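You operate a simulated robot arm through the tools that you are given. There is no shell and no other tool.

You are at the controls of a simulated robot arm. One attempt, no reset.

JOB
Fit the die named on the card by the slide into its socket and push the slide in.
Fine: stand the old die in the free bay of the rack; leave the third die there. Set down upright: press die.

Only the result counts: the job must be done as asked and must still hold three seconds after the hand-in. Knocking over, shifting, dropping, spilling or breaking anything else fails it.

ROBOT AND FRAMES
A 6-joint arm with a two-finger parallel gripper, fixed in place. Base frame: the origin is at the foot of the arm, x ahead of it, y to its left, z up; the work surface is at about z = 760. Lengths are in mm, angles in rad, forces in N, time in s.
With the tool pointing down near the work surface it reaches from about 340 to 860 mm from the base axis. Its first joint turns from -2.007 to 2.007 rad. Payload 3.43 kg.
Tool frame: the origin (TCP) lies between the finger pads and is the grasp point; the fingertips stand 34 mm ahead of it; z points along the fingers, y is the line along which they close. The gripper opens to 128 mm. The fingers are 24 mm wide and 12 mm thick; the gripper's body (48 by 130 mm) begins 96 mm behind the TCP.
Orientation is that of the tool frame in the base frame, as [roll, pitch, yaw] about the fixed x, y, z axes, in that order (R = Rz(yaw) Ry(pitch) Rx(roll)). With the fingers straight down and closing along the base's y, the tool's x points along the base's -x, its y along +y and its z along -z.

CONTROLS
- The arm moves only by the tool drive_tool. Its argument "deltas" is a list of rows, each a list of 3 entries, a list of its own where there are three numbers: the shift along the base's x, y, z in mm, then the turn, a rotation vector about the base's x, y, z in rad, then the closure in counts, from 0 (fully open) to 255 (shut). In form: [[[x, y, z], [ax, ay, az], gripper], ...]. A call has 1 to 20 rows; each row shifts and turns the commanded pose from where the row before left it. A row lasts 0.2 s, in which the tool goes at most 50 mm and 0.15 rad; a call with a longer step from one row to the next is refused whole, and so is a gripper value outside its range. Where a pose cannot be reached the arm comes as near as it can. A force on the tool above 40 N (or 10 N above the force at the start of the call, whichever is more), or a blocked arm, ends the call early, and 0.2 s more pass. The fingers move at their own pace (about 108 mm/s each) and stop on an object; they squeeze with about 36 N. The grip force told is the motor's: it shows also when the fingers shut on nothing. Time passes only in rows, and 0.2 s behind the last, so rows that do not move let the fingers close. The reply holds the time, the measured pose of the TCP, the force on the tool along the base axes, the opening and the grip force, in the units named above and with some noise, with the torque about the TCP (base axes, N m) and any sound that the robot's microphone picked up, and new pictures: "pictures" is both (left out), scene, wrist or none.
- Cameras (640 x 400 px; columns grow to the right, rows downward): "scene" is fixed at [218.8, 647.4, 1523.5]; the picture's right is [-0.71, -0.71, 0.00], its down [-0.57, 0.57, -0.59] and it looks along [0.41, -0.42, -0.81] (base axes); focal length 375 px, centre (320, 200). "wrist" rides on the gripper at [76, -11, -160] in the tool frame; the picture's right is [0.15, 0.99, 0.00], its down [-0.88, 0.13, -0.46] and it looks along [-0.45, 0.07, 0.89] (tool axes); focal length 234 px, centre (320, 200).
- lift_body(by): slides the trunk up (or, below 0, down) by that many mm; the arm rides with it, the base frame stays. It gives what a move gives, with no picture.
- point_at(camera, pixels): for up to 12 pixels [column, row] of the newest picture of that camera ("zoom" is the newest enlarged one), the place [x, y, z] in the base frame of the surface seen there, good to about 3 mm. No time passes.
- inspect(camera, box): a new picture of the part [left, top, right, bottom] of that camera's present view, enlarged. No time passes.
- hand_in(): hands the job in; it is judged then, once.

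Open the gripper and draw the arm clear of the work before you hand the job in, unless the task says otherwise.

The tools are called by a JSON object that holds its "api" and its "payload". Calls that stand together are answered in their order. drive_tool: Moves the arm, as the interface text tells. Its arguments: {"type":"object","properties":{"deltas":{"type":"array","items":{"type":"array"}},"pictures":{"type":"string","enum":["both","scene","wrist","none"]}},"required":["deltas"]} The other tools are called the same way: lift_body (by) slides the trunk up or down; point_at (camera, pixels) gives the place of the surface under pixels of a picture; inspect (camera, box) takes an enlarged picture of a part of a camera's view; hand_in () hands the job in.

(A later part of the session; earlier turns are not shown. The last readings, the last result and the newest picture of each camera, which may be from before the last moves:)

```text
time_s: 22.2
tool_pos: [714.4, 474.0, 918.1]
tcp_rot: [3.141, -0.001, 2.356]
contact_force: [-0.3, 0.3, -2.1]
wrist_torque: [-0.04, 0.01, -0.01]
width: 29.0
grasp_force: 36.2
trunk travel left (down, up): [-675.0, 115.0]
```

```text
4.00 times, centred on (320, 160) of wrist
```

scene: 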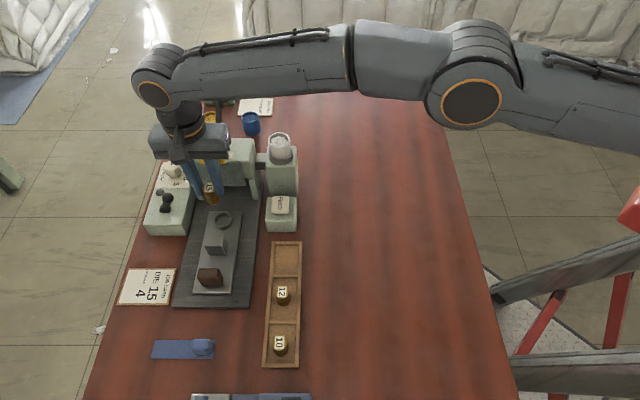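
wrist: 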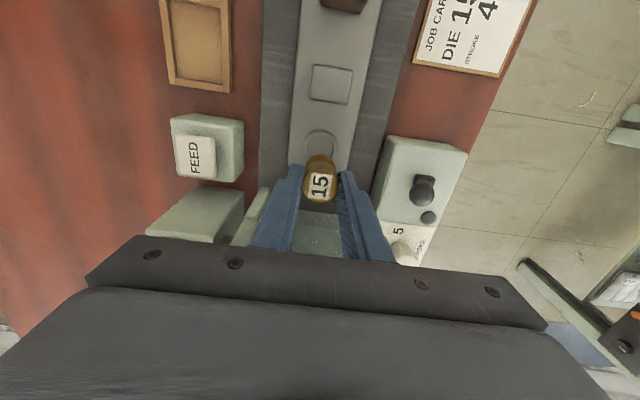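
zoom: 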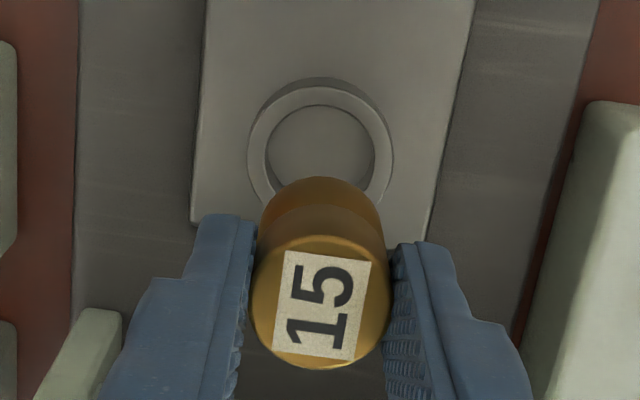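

Die 15 and the ring now align within about half a millimetre. I descend to just above the ring (z≈860) and check again.

{"api": "drive_tool", "payload": {"deltas": [[[0, 0, -20], [0, 0, 0], 255], [[0, 0, -20], [0, 0, 0], 255], [[0, 0, -12], [0, 0, 0], 255], [[0, 0, -6], [0, 0, 0], 255], [[0, 0, 0], [0, 0, 0], 255], [[0, 0, 0], [0, 0, 0], 255]]}}

{"api": "inspect", "payload": {"camera": "wrist", "box": [260, 140, 380, 215]}}

{"api": "inspect", "payload": {"camera": "scene", "box": [195, 190, 255, 235]}}

```text
time_s: 23.6
tool_pos: [715.3, 472.0, 859.1]
tcp_rot: [3.14, -0.001, 2.356]
contact_force: [0.2, -0.3, -1.9]
wrist_torque: [-0.01, -0.02, 0.01]
width: 28.8
grasp_force: 35.9
trunk travel left (down, up): [-675.0, 115.0]
```

scene: 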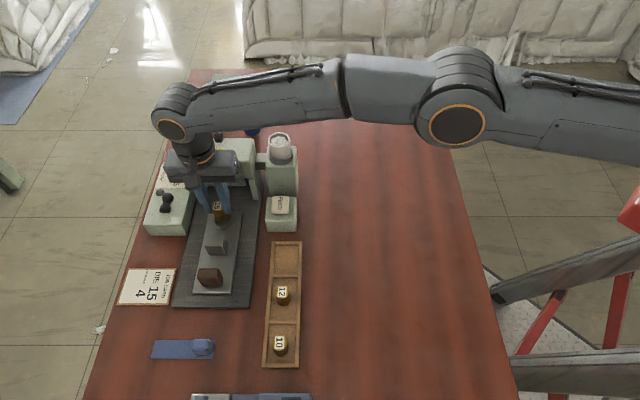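
wrist: 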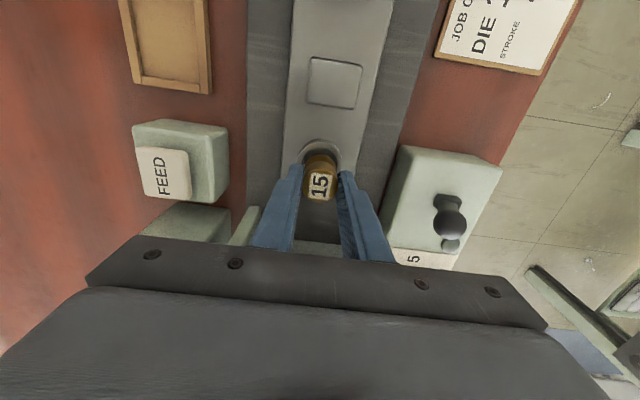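

```text
5.33 times, centred on (320, 178) of wrist
```

zoom: 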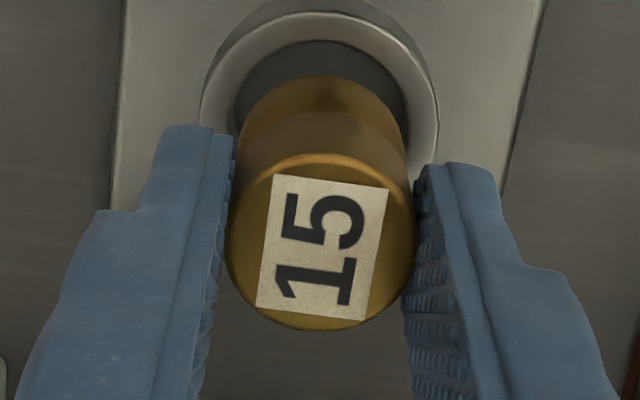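

```text
8.89 times, centred on (225, 212) of scene
```

zoom: 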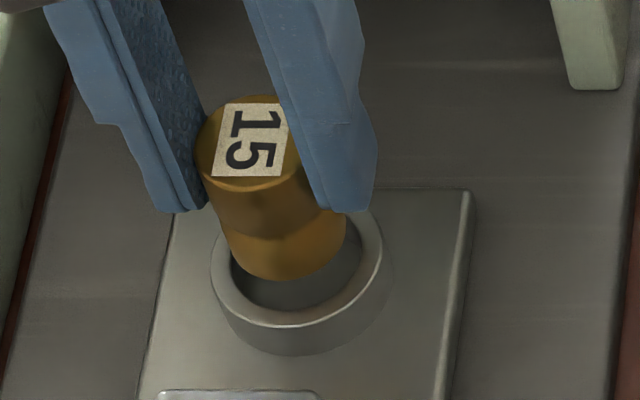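

The near edges of ring and die show the tool drifted about 2 mm toward the press (pose reading agrees: u +2). I shift back by (−1.55,+1.55) and recheck before inserting.

{"api": "drive_tool", "payload": {"deltas": [[[-1.55, 1.55, 0], [0, 0, 0], 255], [[0, 0, 0], [0, 0, 0], 255], [[0, 0, 0], [0, 0, 0], 255]], "pictures": "wrist"}}

{"api": "inspect", "payload": {"camera": "wrist", "box": [260, 140, 380, 215]}}

{"api": "inspect", "payload": {"camera": "scene", "box": [195, 190, 255, 235]}}

```text
time_s: 24.4
tool_pos: [714.2, 473.7, 859.8]
tcp_rot: [-3.141, -0.002, 2.355]
contact_force: [0.0, 0.0, -2.0]
wrist_torque: [-0.02, -0.02, 0.0]
width: 28.6
grasp_force: 35.8
trunk travel left (down, up): [-675.0, 115.0]
```

wrist: 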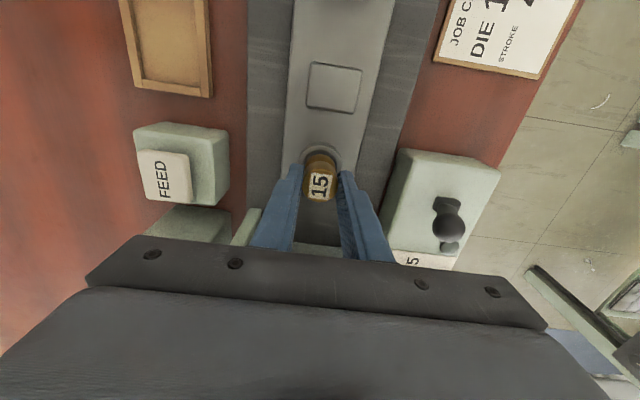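

```text
5.33 times, centred on (320, 178) of wrist
```

zoom: 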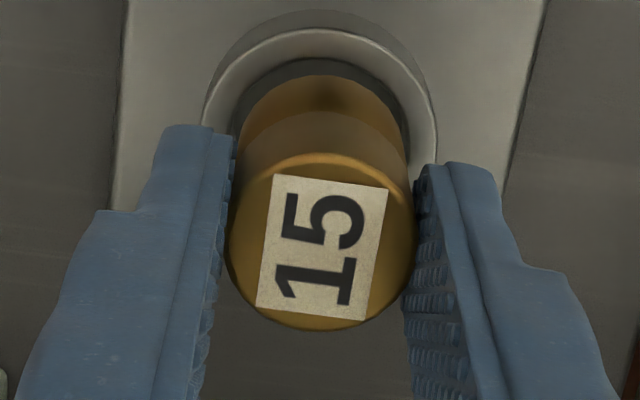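

```text
8.89 times, centred on (225, 212) of scene
```

zoom: 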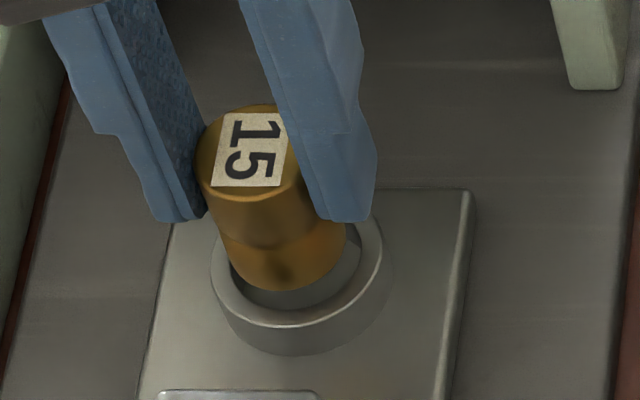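

Ring and die now line up (ring inner edge at y≈58, die bottom centred in it). I lower slowly to just past the ring's rim and check the force.

{"api": "drive_tool", "payload": {"deltas": [[[0, 0, -3], [0, 0, 0], 255], [[0, 0, -2.5], [0, 0, 0], 255], [[0, 0, -2], [0, 0, 0], 255], [[0, 0, -1.5], [0, 0, 0], 255], [[0, 0, 0], [0, 0, 0], 255]], "pictures": "both"}}

{"api": "inspect", "payload": {"camera": "wrist", "box": [260, 140, 380, 215]}}

{"api": "inspect", "payload": {"camera": "scene", "box": [195, 190, 255, 235]}}

```text
time_s: 25.6
tool_pos: [713.2, 474.0, 850.4]
tcp_rot: [-3.141, 0.0, 2.355]
contact_force: [-0.2, 0.7, -1.4]
wrist_torque: [0.0, -0.01, 0.01]
width: 28.7
grasp_force: 36.0
trunk travel left (down, up): [-675.0, 115.0]
```

scene: 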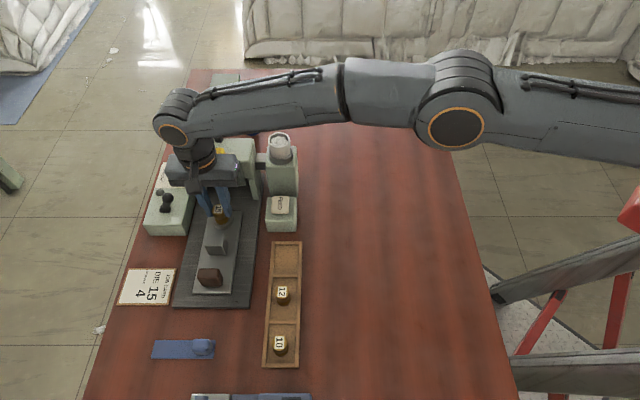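
wrist: 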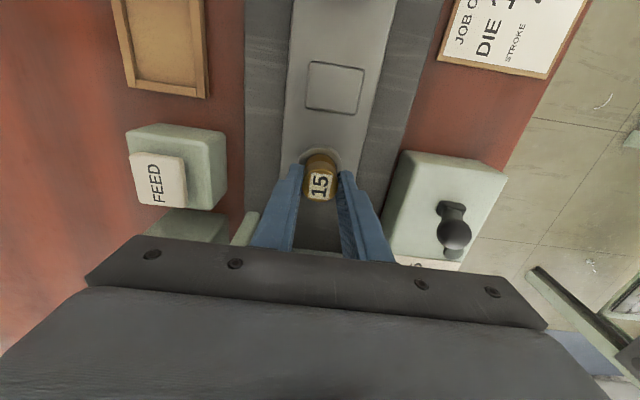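

```text
5.33 times, centred on (320, 178) of wrist
```

zoom: 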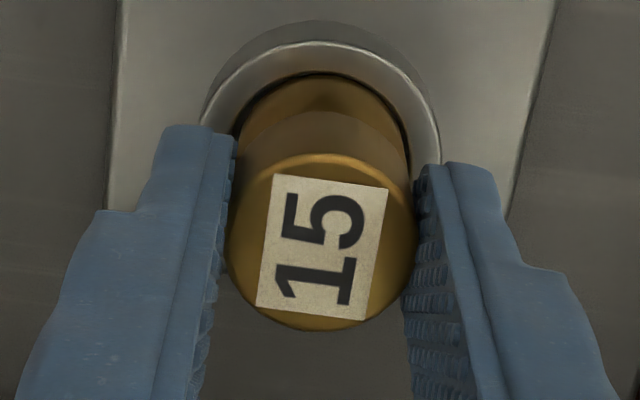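

```text
8.89 times, centred on (225, 212) of scene
```

zoom: 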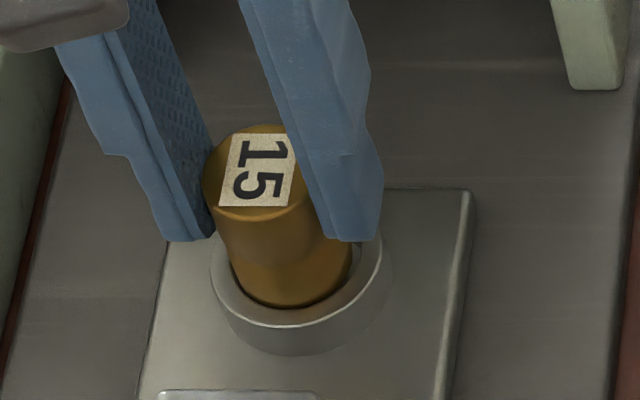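

No contact force: the die bottom is inside the ring mouth. I continue down slowly to about z 841.

{"api": "drive_tool", "payload": {"deltas": [[[0, 0, -2], [0, 0, 0], 255], [[0, 0, -2], [0, 0, 0], 255], [[0, 0, -2], [0, 0, 0], 255], [[0, 0, -2], [0, 0, 0], 255], [[0, 0, -1.5], [0, 0, 0], 255], [[0, 0, 0], [0, 0, 0], 255]], "pictures": "wrist"}}

```text
time_s: 27.0
tool_pos: [713.3, 474.5, 841.1]
tcp_rot: [3.141, 0.0, 2.356]
contact_force: [-1.1, 0.1, -1.6]
wrist_torque: [0.03, 0.03, 0.01]
width: 28.8
grasp_force: 36.0
trunk travel left (down, up): [-675.0, 115.0]
```

wrist: 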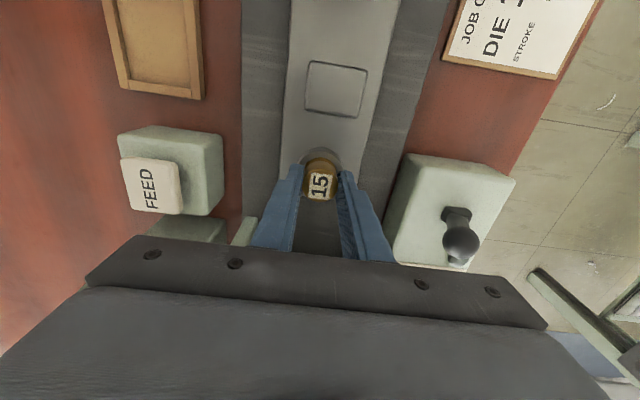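

The die is sliding in freely at z 841 with no side force. I step down the last few millimetres to seat it.

{"api": "drive_tool", "payload": {"deltas": [[[0, 0, -1], [0, 0, 0], 255], [[0, 0, -1], [0, 0, 0], 255], [[0, 0, -0.7], [0, 0, 0], 255], [[0, 0, 0], [0, 0, 0], 255]], "pictures": "wrist"}}

```text
time_s: 28.0
tool_pos: [713.3, 474.7, 839.2]
tcp_rot: [3.14, -0.001, 2.357]
contact_force: [-0.2, -1.0, 0.9]
wrist_torque: [-0.09, 0.02, 0.03]
width: 29.1
grasp_force: 35.8
trunk travel left (down, up): [-675.0, 115.0]
```

wrist: 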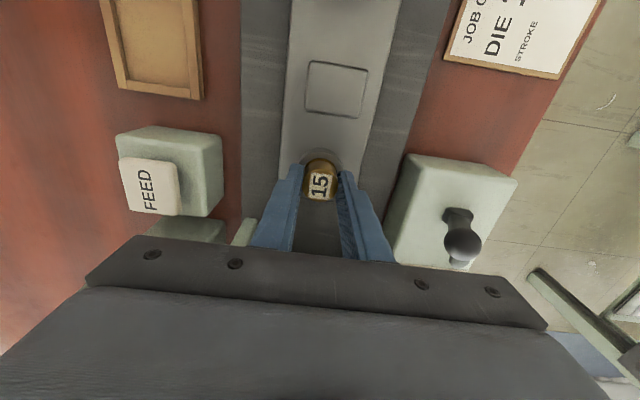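

Force starts to rise (+0.9 N). One more half-millimetre to confirm seating.

{"api": "drive_tool", "payload": {"deltas": [[[0, 0, -0.6], [0, 0, 0], 255], [[0, 0, 0], [0, 0, 0], 255]], "pictures": "scene"}}

{"api": "inspect", "payload": {"camera": "scene", "box": [195, 190, 255, 235]}}

```text
time_s: 28.6
tool_pos: [712.9, 474.9, 838.7]
tcp_rot: [-3.141, 0.0, 2.356]
contact_force: [-1.7, -0.9, 5.4]
wrist_torque: [-0.13, 0.1, -0.01]
width: 29.0
grasp_force: 36.1
trunk travel left (down, up): [-675.0, 115.0]
```

scene: 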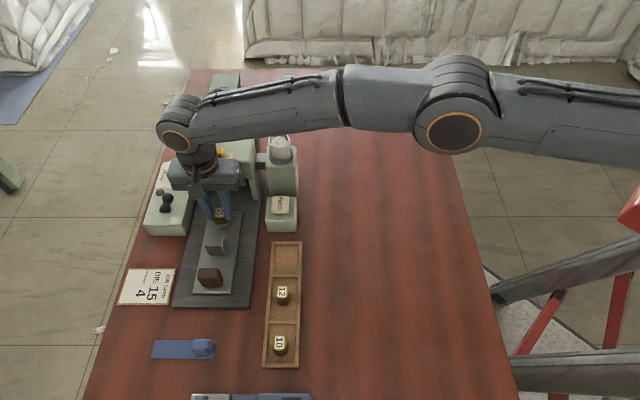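

```text
8.89 times, centred on (225, 212) of scene
```

zoom: 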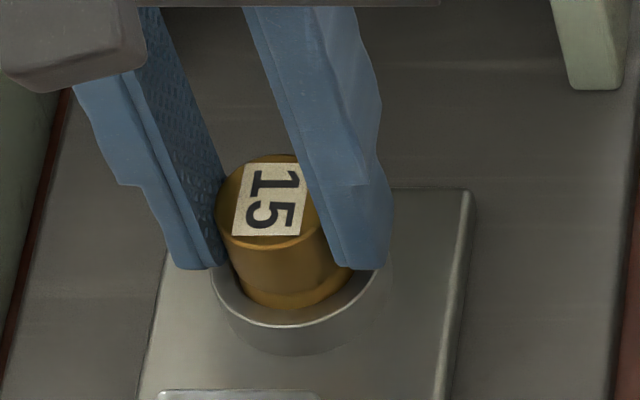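

Seated at the same height as die 12 was (z 838.7, Fz +5 N). I open the fingers and rise straight up.

{"api": "drive_tool", "payload": {"deltas": [[[0, 0, 0], [0, 0, 0], 170], [[0, 0, 0], [0, 0, 0], 130], [[0, 0, 0], [0, 0, 0], 110], [[0, 0, 0], [0, 0, 0], 110], [[0, 0, 10], [0, 0, 0], 110], [[0, 0, 30], [0, 0, 0], 110], [[0, 0, 40], [0, 0, 0], 110], [[0, 0, 30], [0, 0, 0], 110], [[0, 0, 0], [0, 0, 0], 110]]}}

{"api": "inspect", "payload": {"camera": "scene", "box": [185, 190, 265, 310]}}

{"api": "inspect", "payload": {"camera": "wrist", "box": [260, 0, 400, 180]}}

```text
time_s: 30.6
tool_pos: [713.3, 474.3, 947.0]
tcp_rot: [-3.141, 0.0, 2.356]
contact_force: [-0.7, -0.4, 0.4]
wrist_torque: [0.01, -0.01, 0.0]
width: 72.8
grasp_force: 0.1
trunk travel left (down, up): [-675.0, 115.0]
```

scene: 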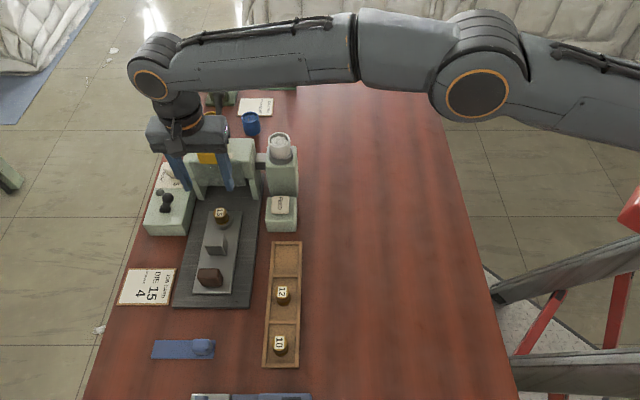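
wrist: 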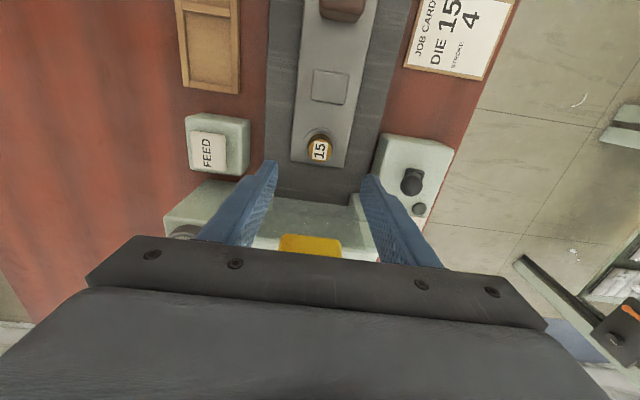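

```text
3.33 times, centred on (225, 250) of scene
```

zoom: 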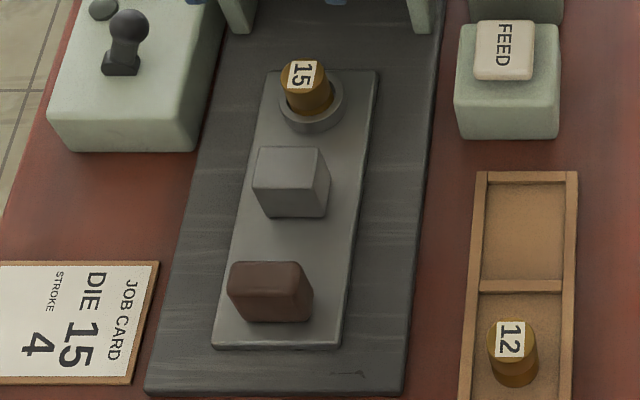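

```text
2.22 times, centred on (330, 90) of wrist
```

zoom: 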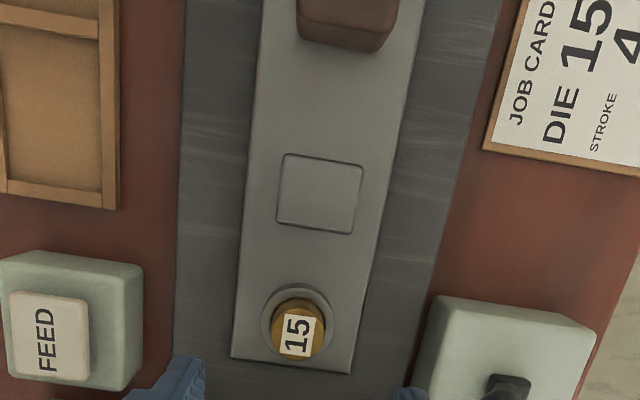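

Die 15 stands upright in the socket and die 12 in the middle bay. Now I move back along the slide to view the brown handle (scene pixel (209,276)) before pushing.

{"api": "drive_tool", "payload": {"deltas": [[[-25, 25, 0], [0, 0, 0], 110], [[-30, 30, 0], [0, 0, 0], 180], [[-30, 30, 0], [0, 0, 0], 220], [[-25, 25, 0], [0, 0, 0], 255], [[0, 0, 0], [0, 0, 0], 255], [[0, 0, 0], [0, 0, 0], 255]]}}

{"api": "inspect", "payload": {"camera": "wrist", "box": [240, 80, 400, 220]}}

```text
time_s: 32.0
tool_pos: [601.9, 586.5, 949.7]
tcp_rot: [-3.142, 0.0, 2.356]
contact_force: [0.0, -0.1, -0.2]
wrist_torque: [-0.04, 0.01, 0.01]
width: 0.3
grasp_force: 32.9
trunk travel left (down, up): [-675.0, 115.0]
```

scene: 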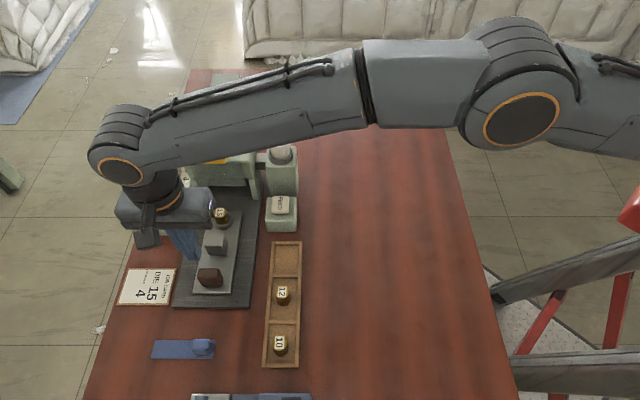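
wrist: 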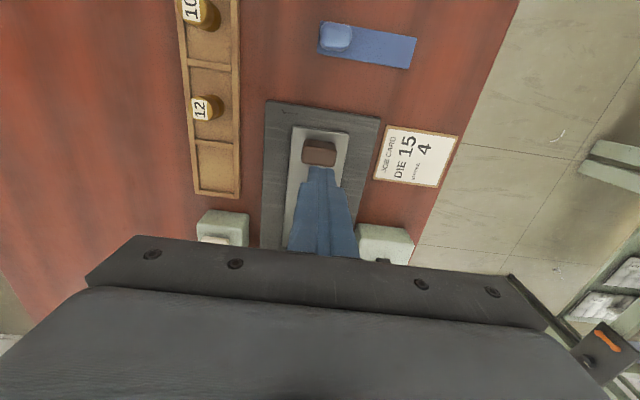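

```text
2.86 times, centred on (320, 150) of wrist
```

zoom: 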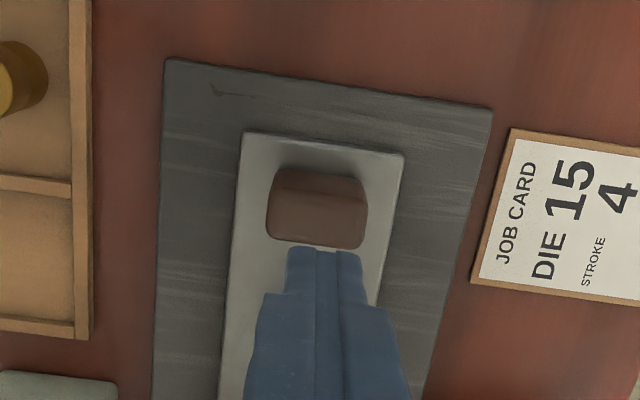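

I measure the handle's faces and the slide's edges in this zoom.

{"api": "point_at", "payload": {"camera": "zoom", "pixels": [[318, 220], [318, 200], [318, 243], [275, 215], [362, 225], [322, 178], [284, 172], [360, 184], [245, 140], [400, 158], [322, 146], [318, 190]]}}

{"api": "point_at", "payload": {"camera": "scene", "pixels": [[209, 273], [202, 271], [216, 271], [208, 268], [209, 280], [210, 285], [200, 281], [219, 283], [196, 291], [231, 294], [213, 293]]}}

```text
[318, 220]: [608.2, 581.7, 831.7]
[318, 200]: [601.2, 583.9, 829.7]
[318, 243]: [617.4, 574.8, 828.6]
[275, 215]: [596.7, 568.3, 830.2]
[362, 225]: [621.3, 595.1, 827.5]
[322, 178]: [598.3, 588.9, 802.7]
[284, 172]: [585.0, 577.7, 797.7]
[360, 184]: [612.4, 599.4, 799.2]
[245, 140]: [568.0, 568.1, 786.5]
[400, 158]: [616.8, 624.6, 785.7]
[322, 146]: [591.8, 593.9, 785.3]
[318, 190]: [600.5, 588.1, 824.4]
```

```text
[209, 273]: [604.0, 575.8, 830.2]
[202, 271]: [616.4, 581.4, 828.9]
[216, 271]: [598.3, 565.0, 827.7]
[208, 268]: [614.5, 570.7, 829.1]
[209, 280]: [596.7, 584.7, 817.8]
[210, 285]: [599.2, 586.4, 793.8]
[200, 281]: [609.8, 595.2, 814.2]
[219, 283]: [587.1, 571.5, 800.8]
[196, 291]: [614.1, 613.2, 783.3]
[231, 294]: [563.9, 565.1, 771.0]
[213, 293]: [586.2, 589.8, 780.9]
```

The handle's back face is at u≈8 (about (598,588)), slide axis at v≈841. I move the closed fingers behind it at (577,612) and lower them to tip height ~796, above the slide plate.

{"api": "drive_tool", "payload": {"deltas": [[[-12.5, 13, 0], [0, 0, 0], 255], [[-12.5, 13, 0], [0, 0, 0], 255], [[0, 0, -40], [0, 0, 0], 255], [[0, 0, -30], [0, 0, 0], 255], [[0, 0, -25], [0, 0, 0], 255], [[0, 0, -15], [0, 0, 0], 255], [[0, 0, -8], [0, 0, 0], 255], [[0, 0, 0], [0, 0, 0], 255]]}}

{"api": "inspect", "payload": {"camera": "scene", "box": [170, 230, 270, 320]}}

{"api": "inspect", "payload": {"camera": "wrist", "box": [240, 120, 400, 240]}}

```text
time_s: 33.8
tool_pos: [578.6, 611.2, 829.3]
tcp_rot: [3.141, 0.0, 2.357]
contact_force: [0.3, 0.4, -0.3]
wrist_torque: [0.02, -0.01, 0.0]
width: 0.1
grasp_force: 33.5
trunk travel left (down, up): [-675.0, 115.0]
```

scene: 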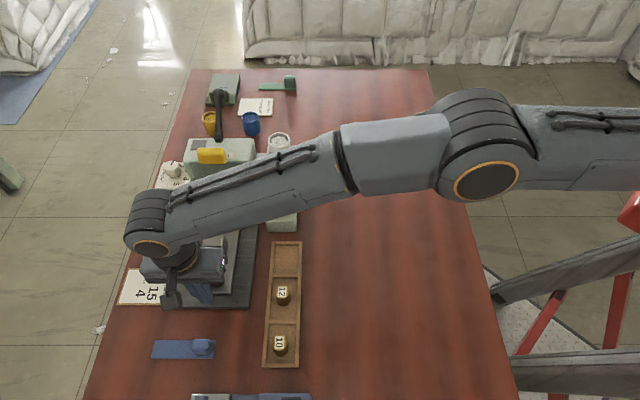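
wrist: 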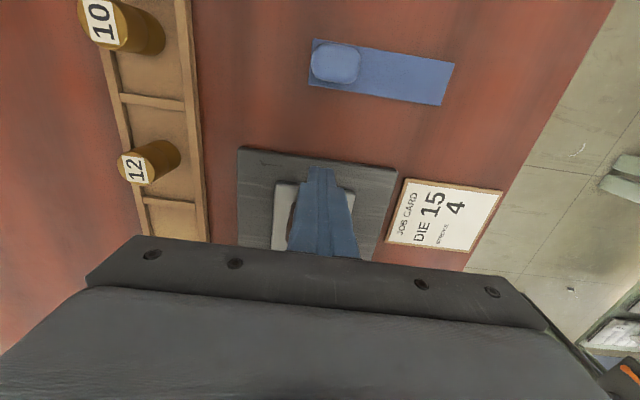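

```text
4.44 times, centred on (220, 275) of scene
```

zoom: 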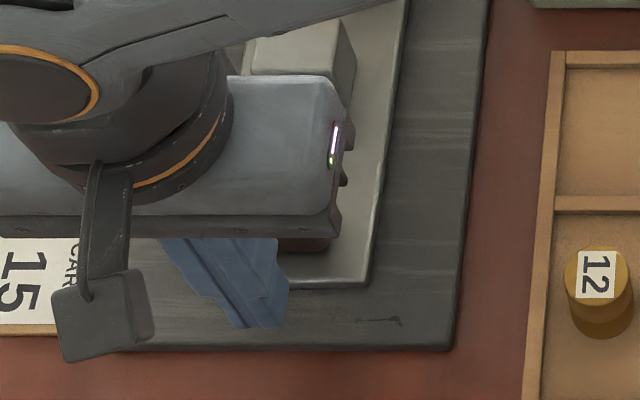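

```text
3.33 times, centred on (320, 180) of wrist
```

zoom: 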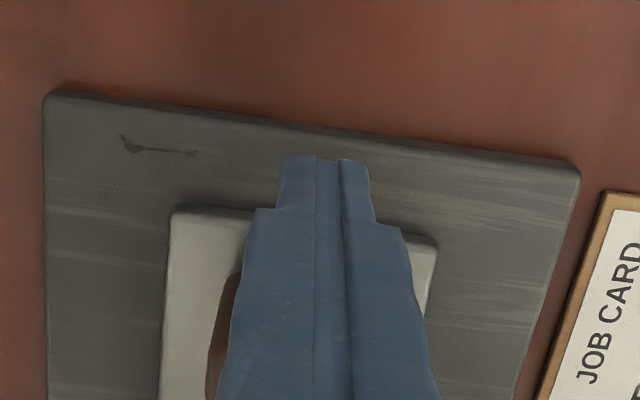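

The fingers stand behind the handle. I push along the slide direction (+x,−y) in small steps and watch the force.

{"api": "drive_tool", "payload": {"deltas": [[[3, -3, 0], [0, 0, 0], 255], [[3, -3, 0], [0, 0, 0], 255], [[3, -3, 0], [0, 0, 0], 255], [[3, -3, 0], [0, 0, 0], 255], [[2, -2, 0], [0, 0, 0], 255], [[2, -2, 0], [0, 0, 0], 255], [[2, -2, 0], [0, 0, 0], 255], [[2, -2, 0], [0, 0, 0], 255]]}}

```text
time_s: 35.6
tool_pos: [598.3, 590.1, 829.4]
tcp_rot: [3.141, -0.001, 2.356]
contact_force: [-2.7, 1.6, 1.3]
wrist_torque: [0.02, 0.11, 0.03]
width: 0.1
grasp_force: 32.9
trunk travel left (down, up): [-675.0, 115.0]
```

scene: 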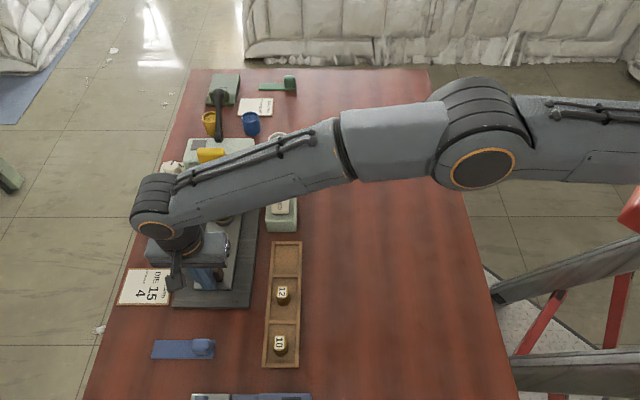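
wrist: 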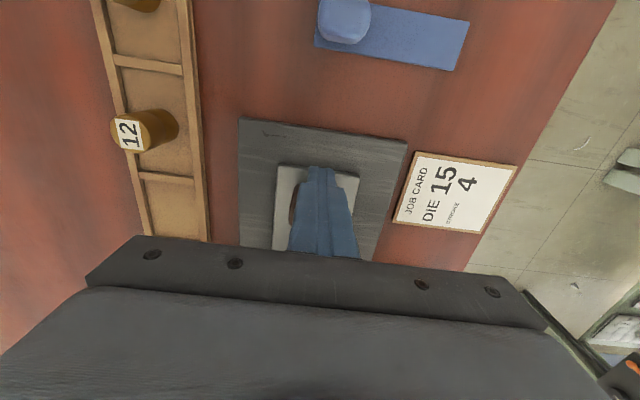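

A light drag of about 3 N shows the slide is moving. I keep pushing.

{"api": "drive_tool", "payload": {"deltas": [[[3, -3, 0], [0, 0, 0], 255], [[3, -3, 0], [0, 0, 0], 255], [[3, -3, 0], [0, 0, 0], 255], [[3, -3, 0], [0, 0, 0], 255], [[3, -3, 0], [0, 0, 0], 255], [[3, -3, 0], [0, 0, 0], 255], [[3, -3, 0], [0, 0, 0], 255], [[3, -3, 0], [0, 0, 0], 255]]}}

{"api": "inspect", "payload": {"camera": "scene", "box": [170, 180, 270, 320]}}

```text
time_s: 37.4
tool_pos: [622.9, 566.6, 829.0]
tcp_rot: [3.141, 0.0, 2.354]
contact_force: [-0.9, 0.5, 0.0]
wrist_torque: [0.05, 0.03, -0.03]
width: 0.2
grasp_force: 32.9
trunk travel left (down, up): [-675.0, 115.0]
```

scene: 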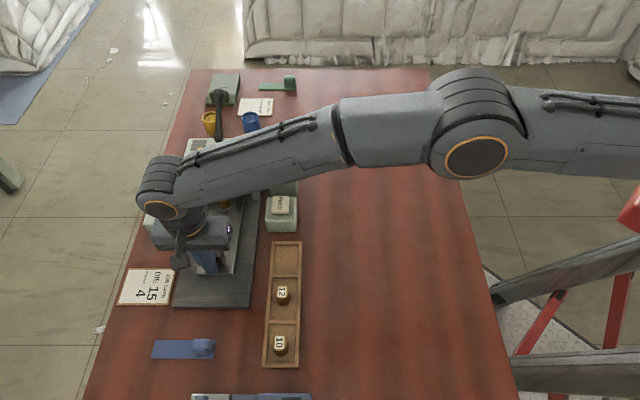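
wrist: 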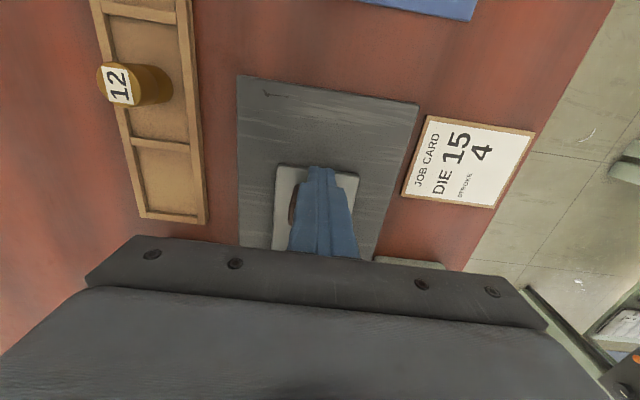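

```text
2.86 times, centred on (220, 250) of scene
```

zoom: 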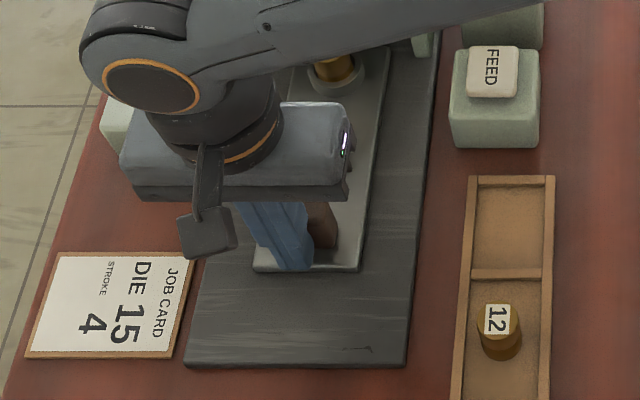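

The slide follows (its rear edge now at scene (222,275)); die 15 still upright near (222,205). I continue pushing.

{"api": "drive_tool", "payload": {"deltas": [[[3, -3, 0], [0, 0, 0], 255], [[3, -3, 0], [0, 0, 0], 255], [[3, -3, 0], [0, 0, 0], 255], [[3, -3, 0], [0, 0, 0], 255], [[3, -3, 0], [0, 0, 0], 255], [[3, -3, 0], [0, 0, 0], 255], [[3, -3, 0], [0, 0, 0], 255], [[3, -3, 0], [0, 0, 0], 255]]}}

{"api": "inspect", "payload": {"camera": "scene", "box": [170, 140, 270, 300]}}

```text
time_s: 39.2
tool_pos: [646.6, 541.2, 830.3]
tcp_rot: [-3.141, -0.001, 2.356]
contact_force: [-0.4, 0.6, 0.6]
wrist_torque: [0.04, 0.02, 0.0]
width: 0.3
grasp_force: 32.7
trunk travel left (down, up): [-675.0, 115.0]
```

scene: 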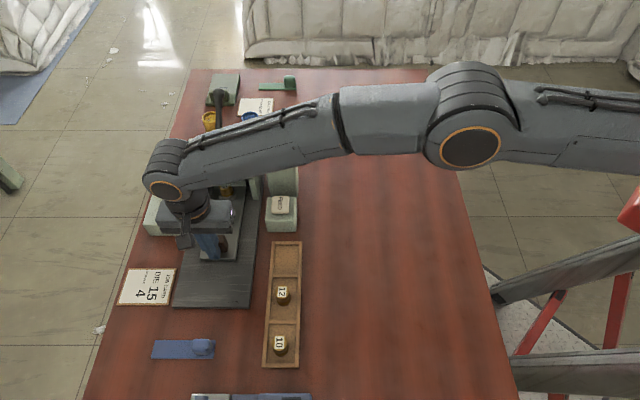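
wrist: 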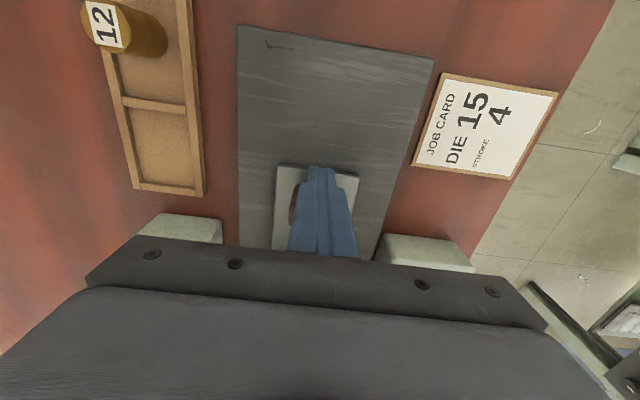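

```text
2.50 times, centred on (220, 220) of scene
```

zoom: 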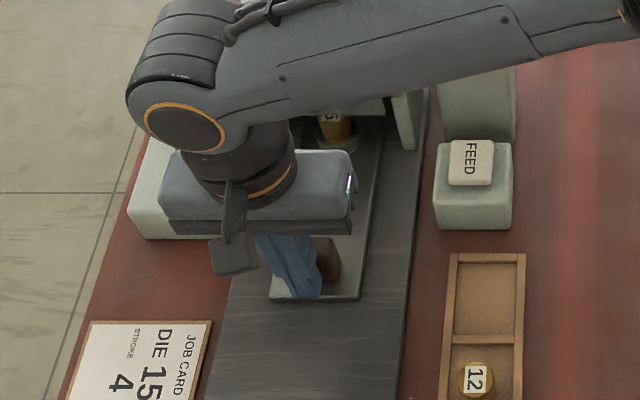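

The die is entering under the press head with almost no resistance. I continue in smaller steps, watching for the stop.

{"api": "drive_tool", "payload": {"deltas": [[[2.5, -2.5, 0], [0, 0, 0], 255], [[2.5, -2.5, 0], [0, 0, 0], 255], [[2.5, -2.5, 0], [0, 0, 0], 255], [[2.5, -2.5, 0], [0, 0, 0], 255], [[2.5, -2.5, 0], [0, 0, 0], 255], [[2.5, -2.5, 0], [0, 0, 0], 255]]}}

{"api": "inspect", "payload": {"camera": "scene", "box": [170, 140, 270, 300]}}

```text
time_s: 40.6
tool_pos: [661.0, 526.3, 830.6]
tcp_rot: [3.14, 0.0, 2.356]
contact_force: [-0.4, 0.0, 0.1]
wrist_torque: [-0.02, 0.01, -0.01]
width: 0.1
grasp_force: 32.9
trunk travel left (down, up): [-675.0, 115.0]
```

scene: 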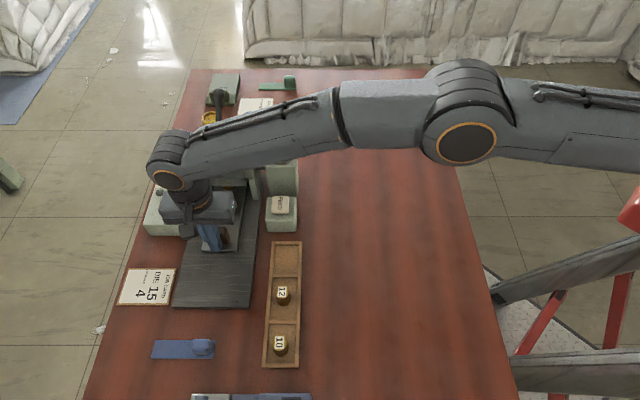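
wrist: 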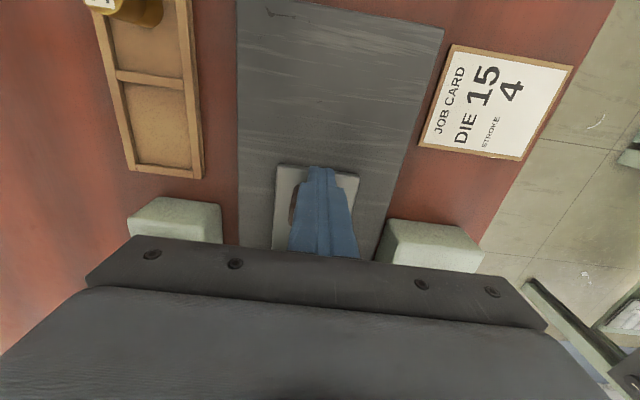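

```text
2.50 times, centred on (220, 220) of scene
```

zoom: 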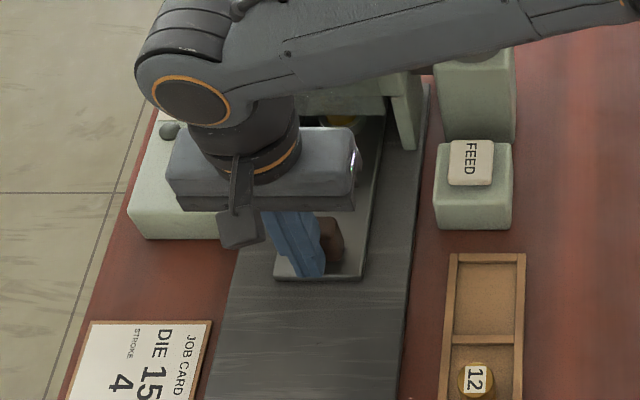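

Still free-moving at u≈95. I continue.

{"api": "drive_tool", "payload": {"deltas": [[[2.5, -2.5, 0], [0, 0, 0], 255], [[2.5, -2.5, 0], [0, 0, 0], 255], [[2.5, -2.5, 0], [0, 0, 0], 255], [[2, -2, 0], [0, 0, 0], 255], [[2, -2, 0], [0, 0, 0], 255], [[2, -2, 0], [0, 0, 0], 255]]}}

{"api": "inspect", "payload": {"camera": "scene", "box": [170, 140, 270, 300]}}

```text
time_s: 41.4
tool_pos: [663.2, 526.8, 830.3]
tcp_rot: [-3.138, -0.01, 2.359]
contact_force: [-28.6, 23.0, 4.0]
wrist_torque: [0.05, -0.15, -0.14]
width: 0.0
grasp_force: 32.7
trunk travel left (down, up): [-675.0, 115.0]
stopped in row 4: the force on the tool passed its limit at 44 N (the readings are from after the stop); the commanded pose is now the measured one
```

scene: 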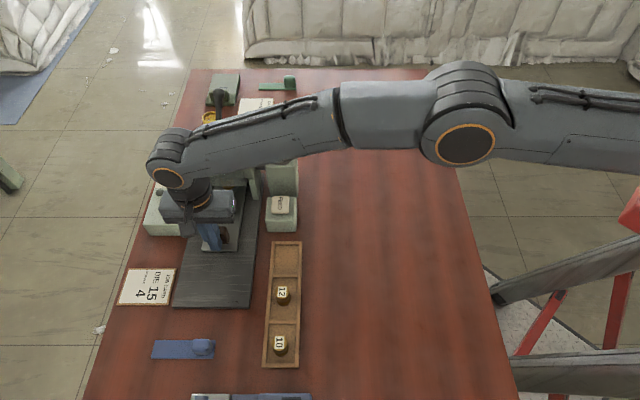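
wrist: 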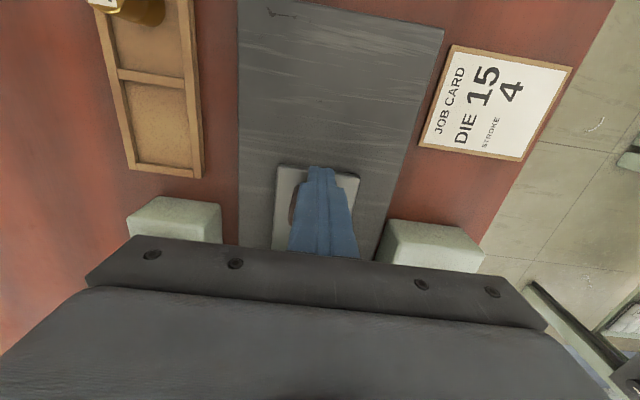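

```text
2.50 times, centred on (220, 220) of scene
```

zoom: 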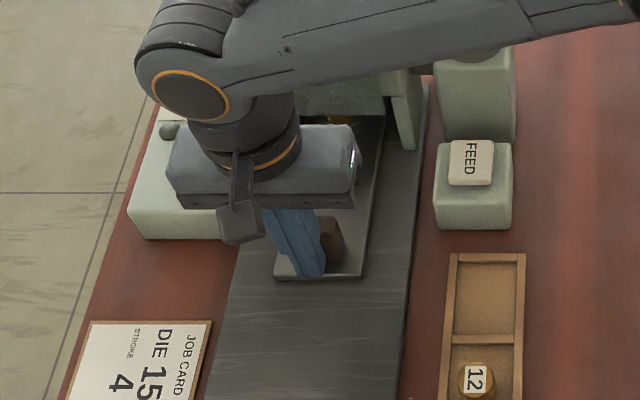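

The push met a firm stop at 44 N after about 100 mm of travel, which puts the socket about mid-way under the press head: the slide's end stop. I back off and rise to look.

{"api": "drive_tool", "payload": {"deltas": [[[-5, 5, 0], [0, 0, 0], 255], [[-10, 10, 0], [0, 0, 0], 255], [[-5, 5, 10], [0, 0, 0], 255], [[0, 0, 40], [0, 0, 0], 255], [[0, 0, 45], [0, 0, 0], 200], [[-20, 0, 45], [0, 0, 0], 100], [[-40, -20, 20], [0, 0, 0], 0], [[-40, -20, 0], [0, 0, 0], 0], [[-40, -20, 0], [0, 0, 0], 0], [[0, 0, 0], [0, 0, 0], 0]]}}

{"api": "inspect", "payload": {"camera": "scene", "box": [170, 120, 270, 300]}}

```text
time_s: 43.6
tool_pos: [504.5, 482.2, 991.2]
tcp_rot: [-3.14, -0.004, 2.356]
contact_force: [-0.7, 0.8, 0.2]
wrist_torque: [0.03, 0.0, -0.01]
width: 127.7
grasp_force: 0.1
trunk travel left (down, up): [-675.0, 115.0]
```

scene: 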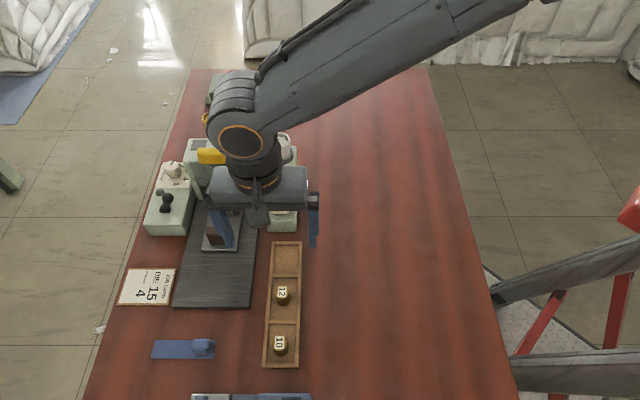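
wrist: 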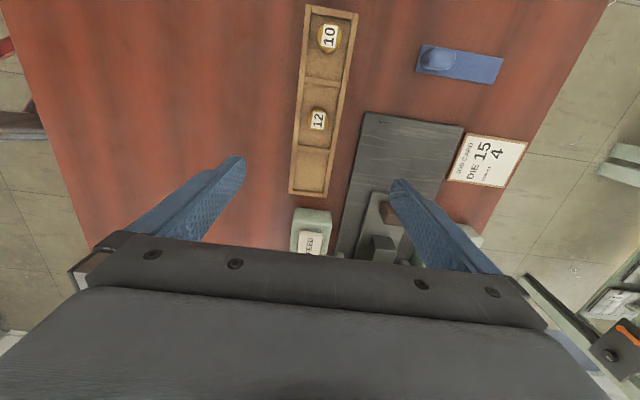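

```text
2.22 times, centred on (220, 210) of scene
```

zoom: 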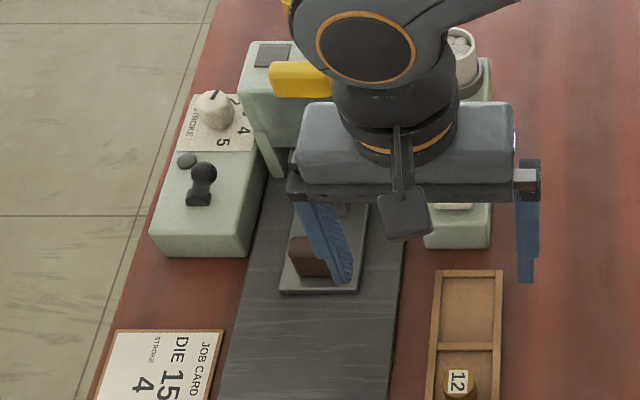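

The arm blocks the scene view. I draw it clear back toward the start pose and look at the whole bench.

{"api": "drive_tool", "payload": {"deltas": [[[0, -30, 20], [0, 0, 0], 0], [[0, -45, 20], [0, 0, 0], 0], [[0, -45, 20], [0, 0, 0], 0], [[0, -45, 20], [0, 0, 0], 0], [[-10, -45, 20], [0, 0, 0], 0], [[-10, -45, 0], [0, 0, 0], 0], [[-10, -45, 0], [0, 0, 0], 0], [[0, 0, 0], [0, 0, 0], 0]]}}

{"api": "inspect", "payload": {"camera": "scene", "box": [150, 120, 310, 260]}}

{"api": "inspect", "payload": {"camera": "scene", "box": [185, 140, 265, 220]}}

{"api": "inspect", "payload": {"camera": "scene", "box": [240, 230, 320, 380]}}

```text
refused: row 5 steps farther than a row can; nothing moved
```

```text
2.86 times, centred on (230, 190) of scene
```

zoom: 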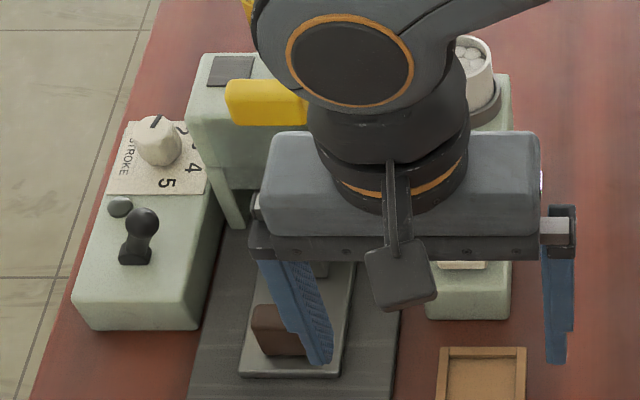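

```text
5.00 times, centred on (225, 180) of scene
```

zoom: 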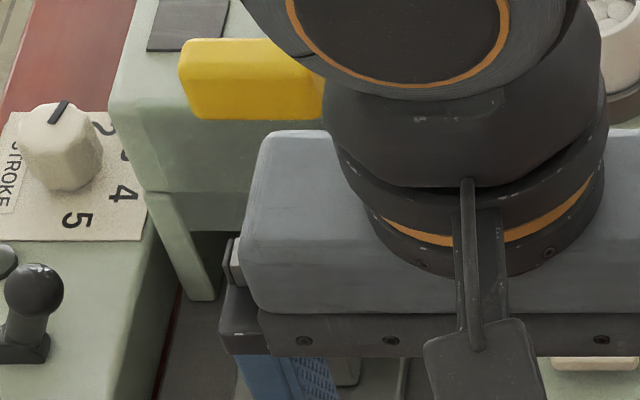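

```text
2.67 times, centred on (280, 305) of scene
```

zoom: 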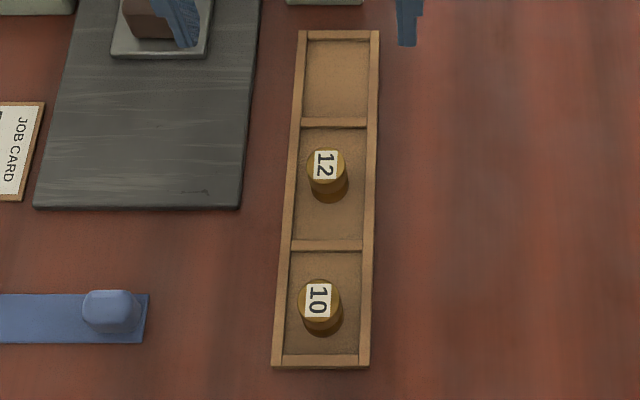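

One row was slightly too long and nothing moved; I resend the retreat with smaller steps.

{"api": "drive_tool", "payload": {"deltas": [[[0, -30, 20], [0, 0, 0], 0], [[0, -40, 20], [0, 0, 0], 0], [[0, -40, 20], [0, 0, 0], 0], [[0, -40, 20], [0, 0, 0], 0], [[-8, -40, 15], [0, 0, 0], 0], [[-10, -40, 0], [0, 0, 0], 0], [[-10, -40, 0], [0, 0, 0], 0], [[0, -20, 0], [0, 0, 0], 0], [[0, 0, 0], [0, 0, 0], 0]]}}

{"api": "inspect", "payload": {"camera": "scene", "box": [150, 120, 310, 260]}}

{"api": "inspect", "payload": {"camera": "scene", "box": [185, 140, 265, 220]}}

```text
time_s: 45.6
tool_pos: [479.3, 192.6, 1083.6]
tcp_rot: [-3.138, -0.004, 2.355]
contact_force: [-0.5, -0.9, -0.5]
wrist_torque: [0.04, 0.02, -0.02]
width: 128.1
grasp_force: 0.1
trunk travel left (down, up): [-675.0, 115.0]
```

scene: 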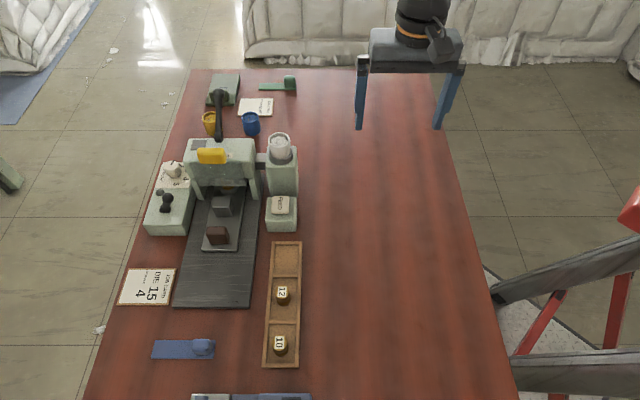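
wrist: 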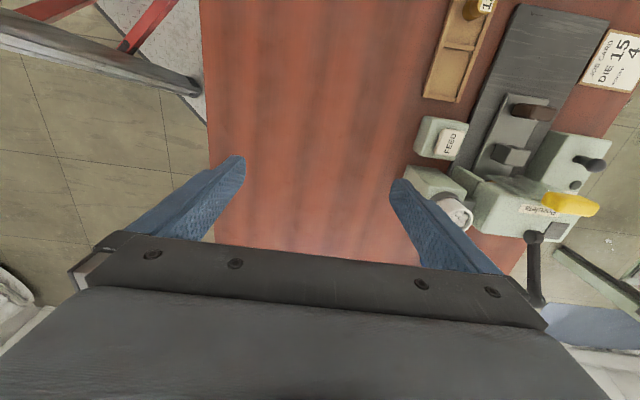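

```text
2.86 times, centred on (230, 190) of scene
```

zoom: 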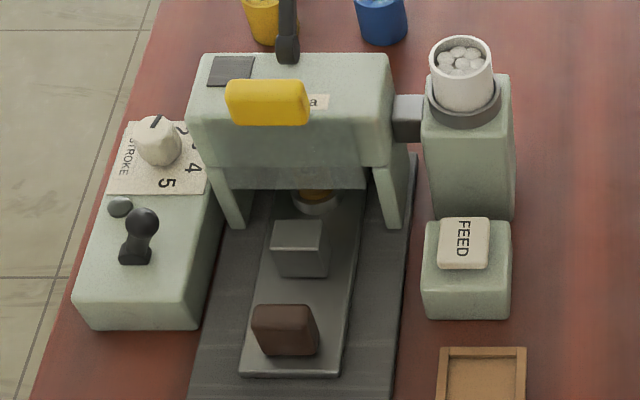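

```text
5.00 times, centred on (225, 180) of scene
```

zoom: 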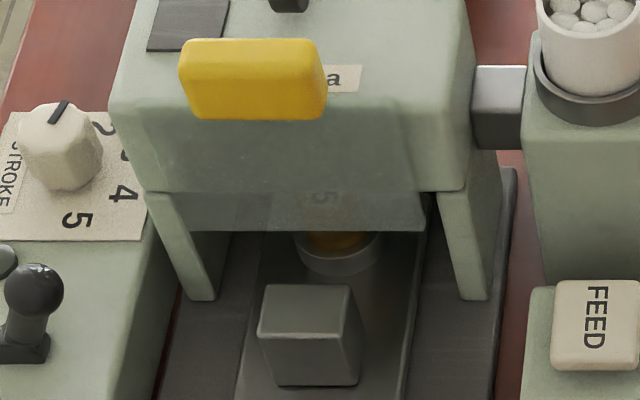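

The slide is in and die 15 is visible upright in its socket behind the clear guard (zoom (330,215)). I measure the handle, ring and press body to confirm full travel.

{"api": "point_at", "payload": {"camera": "zoom", "pixels": [[340, 268], [300, 250], [378, 250], [310, 290], [310, 345], [300, 130], [300, 185], [320, 195], [190, 295], [475, 295], [330, 240], [130, 100]]}}

{"api": "point_at", "payload": {"camera": "scene", "pixels": [[218, 230], [219, 243], [221, 250], [190, 142], [250, 142], [186, 160], [255, 160], [223, 200], [200, 140], [230, 140], [235, 150], [205, 252]]}}

```text
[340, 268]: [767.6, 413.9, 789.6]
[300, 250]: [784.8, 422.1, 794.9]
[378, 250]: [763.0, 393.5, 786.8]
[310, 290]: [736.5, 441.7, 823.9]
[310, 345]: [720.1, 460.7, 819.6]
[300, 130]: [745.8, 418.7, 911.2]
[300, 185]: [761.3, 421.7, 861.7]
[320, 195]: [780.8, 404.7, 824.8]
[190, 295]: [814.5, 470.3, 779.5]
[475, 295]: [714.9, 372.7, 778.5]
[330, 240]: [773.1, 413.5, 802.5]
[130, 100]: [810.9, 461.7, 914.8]
```

```text
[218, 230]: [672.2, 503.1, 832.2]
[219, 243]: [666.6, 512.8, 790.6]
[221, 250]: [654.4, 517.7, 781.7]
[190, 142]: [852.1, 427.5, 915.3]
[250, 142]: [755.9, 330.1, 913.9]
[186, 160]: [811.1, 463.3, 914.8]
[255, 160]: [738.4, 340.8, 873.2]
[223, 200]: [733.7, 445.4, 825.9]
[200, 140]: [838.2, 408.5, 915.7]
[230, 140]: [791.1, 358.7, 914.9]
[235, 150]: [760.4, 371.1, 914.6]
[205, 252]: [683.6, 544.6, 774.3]
```

The handle's back face is at u≈109 (from 8), so travel is about 100 mm with no rebound; die 15's top is at (781,405,825), upright. One last look at everything before handing in.

{"api": "inspect", "payload": {"camera": "wrist", "box": [420, 80, 620, 220]}}

{"api": "inspect", "payload": {"camera": "scene", "box": [80, 60, 320, 400]}}

{"api": "inspect", "payload": {"camera": "scene", "box": [205, 170, 245, 200]}}

```text
2.86 times, centred on (520, 150) of wrist
```

zoom: 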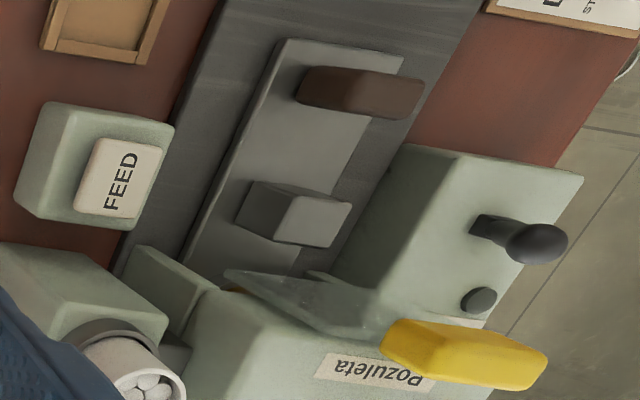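

```text
1.18 times, centred on (200, 230) of scene
```

zoom: 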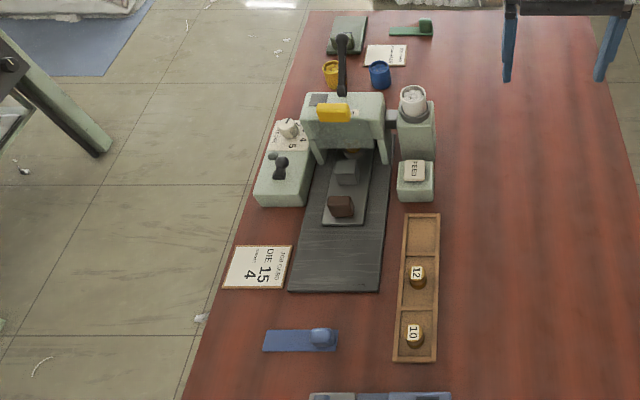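

```text
13.33 times, centred on (225, 185) of scene
```

zoom: 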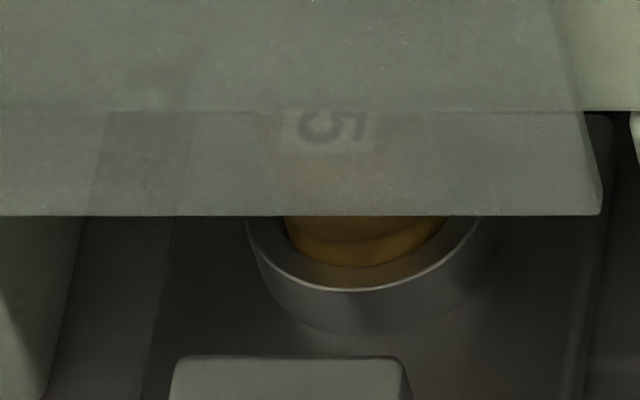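

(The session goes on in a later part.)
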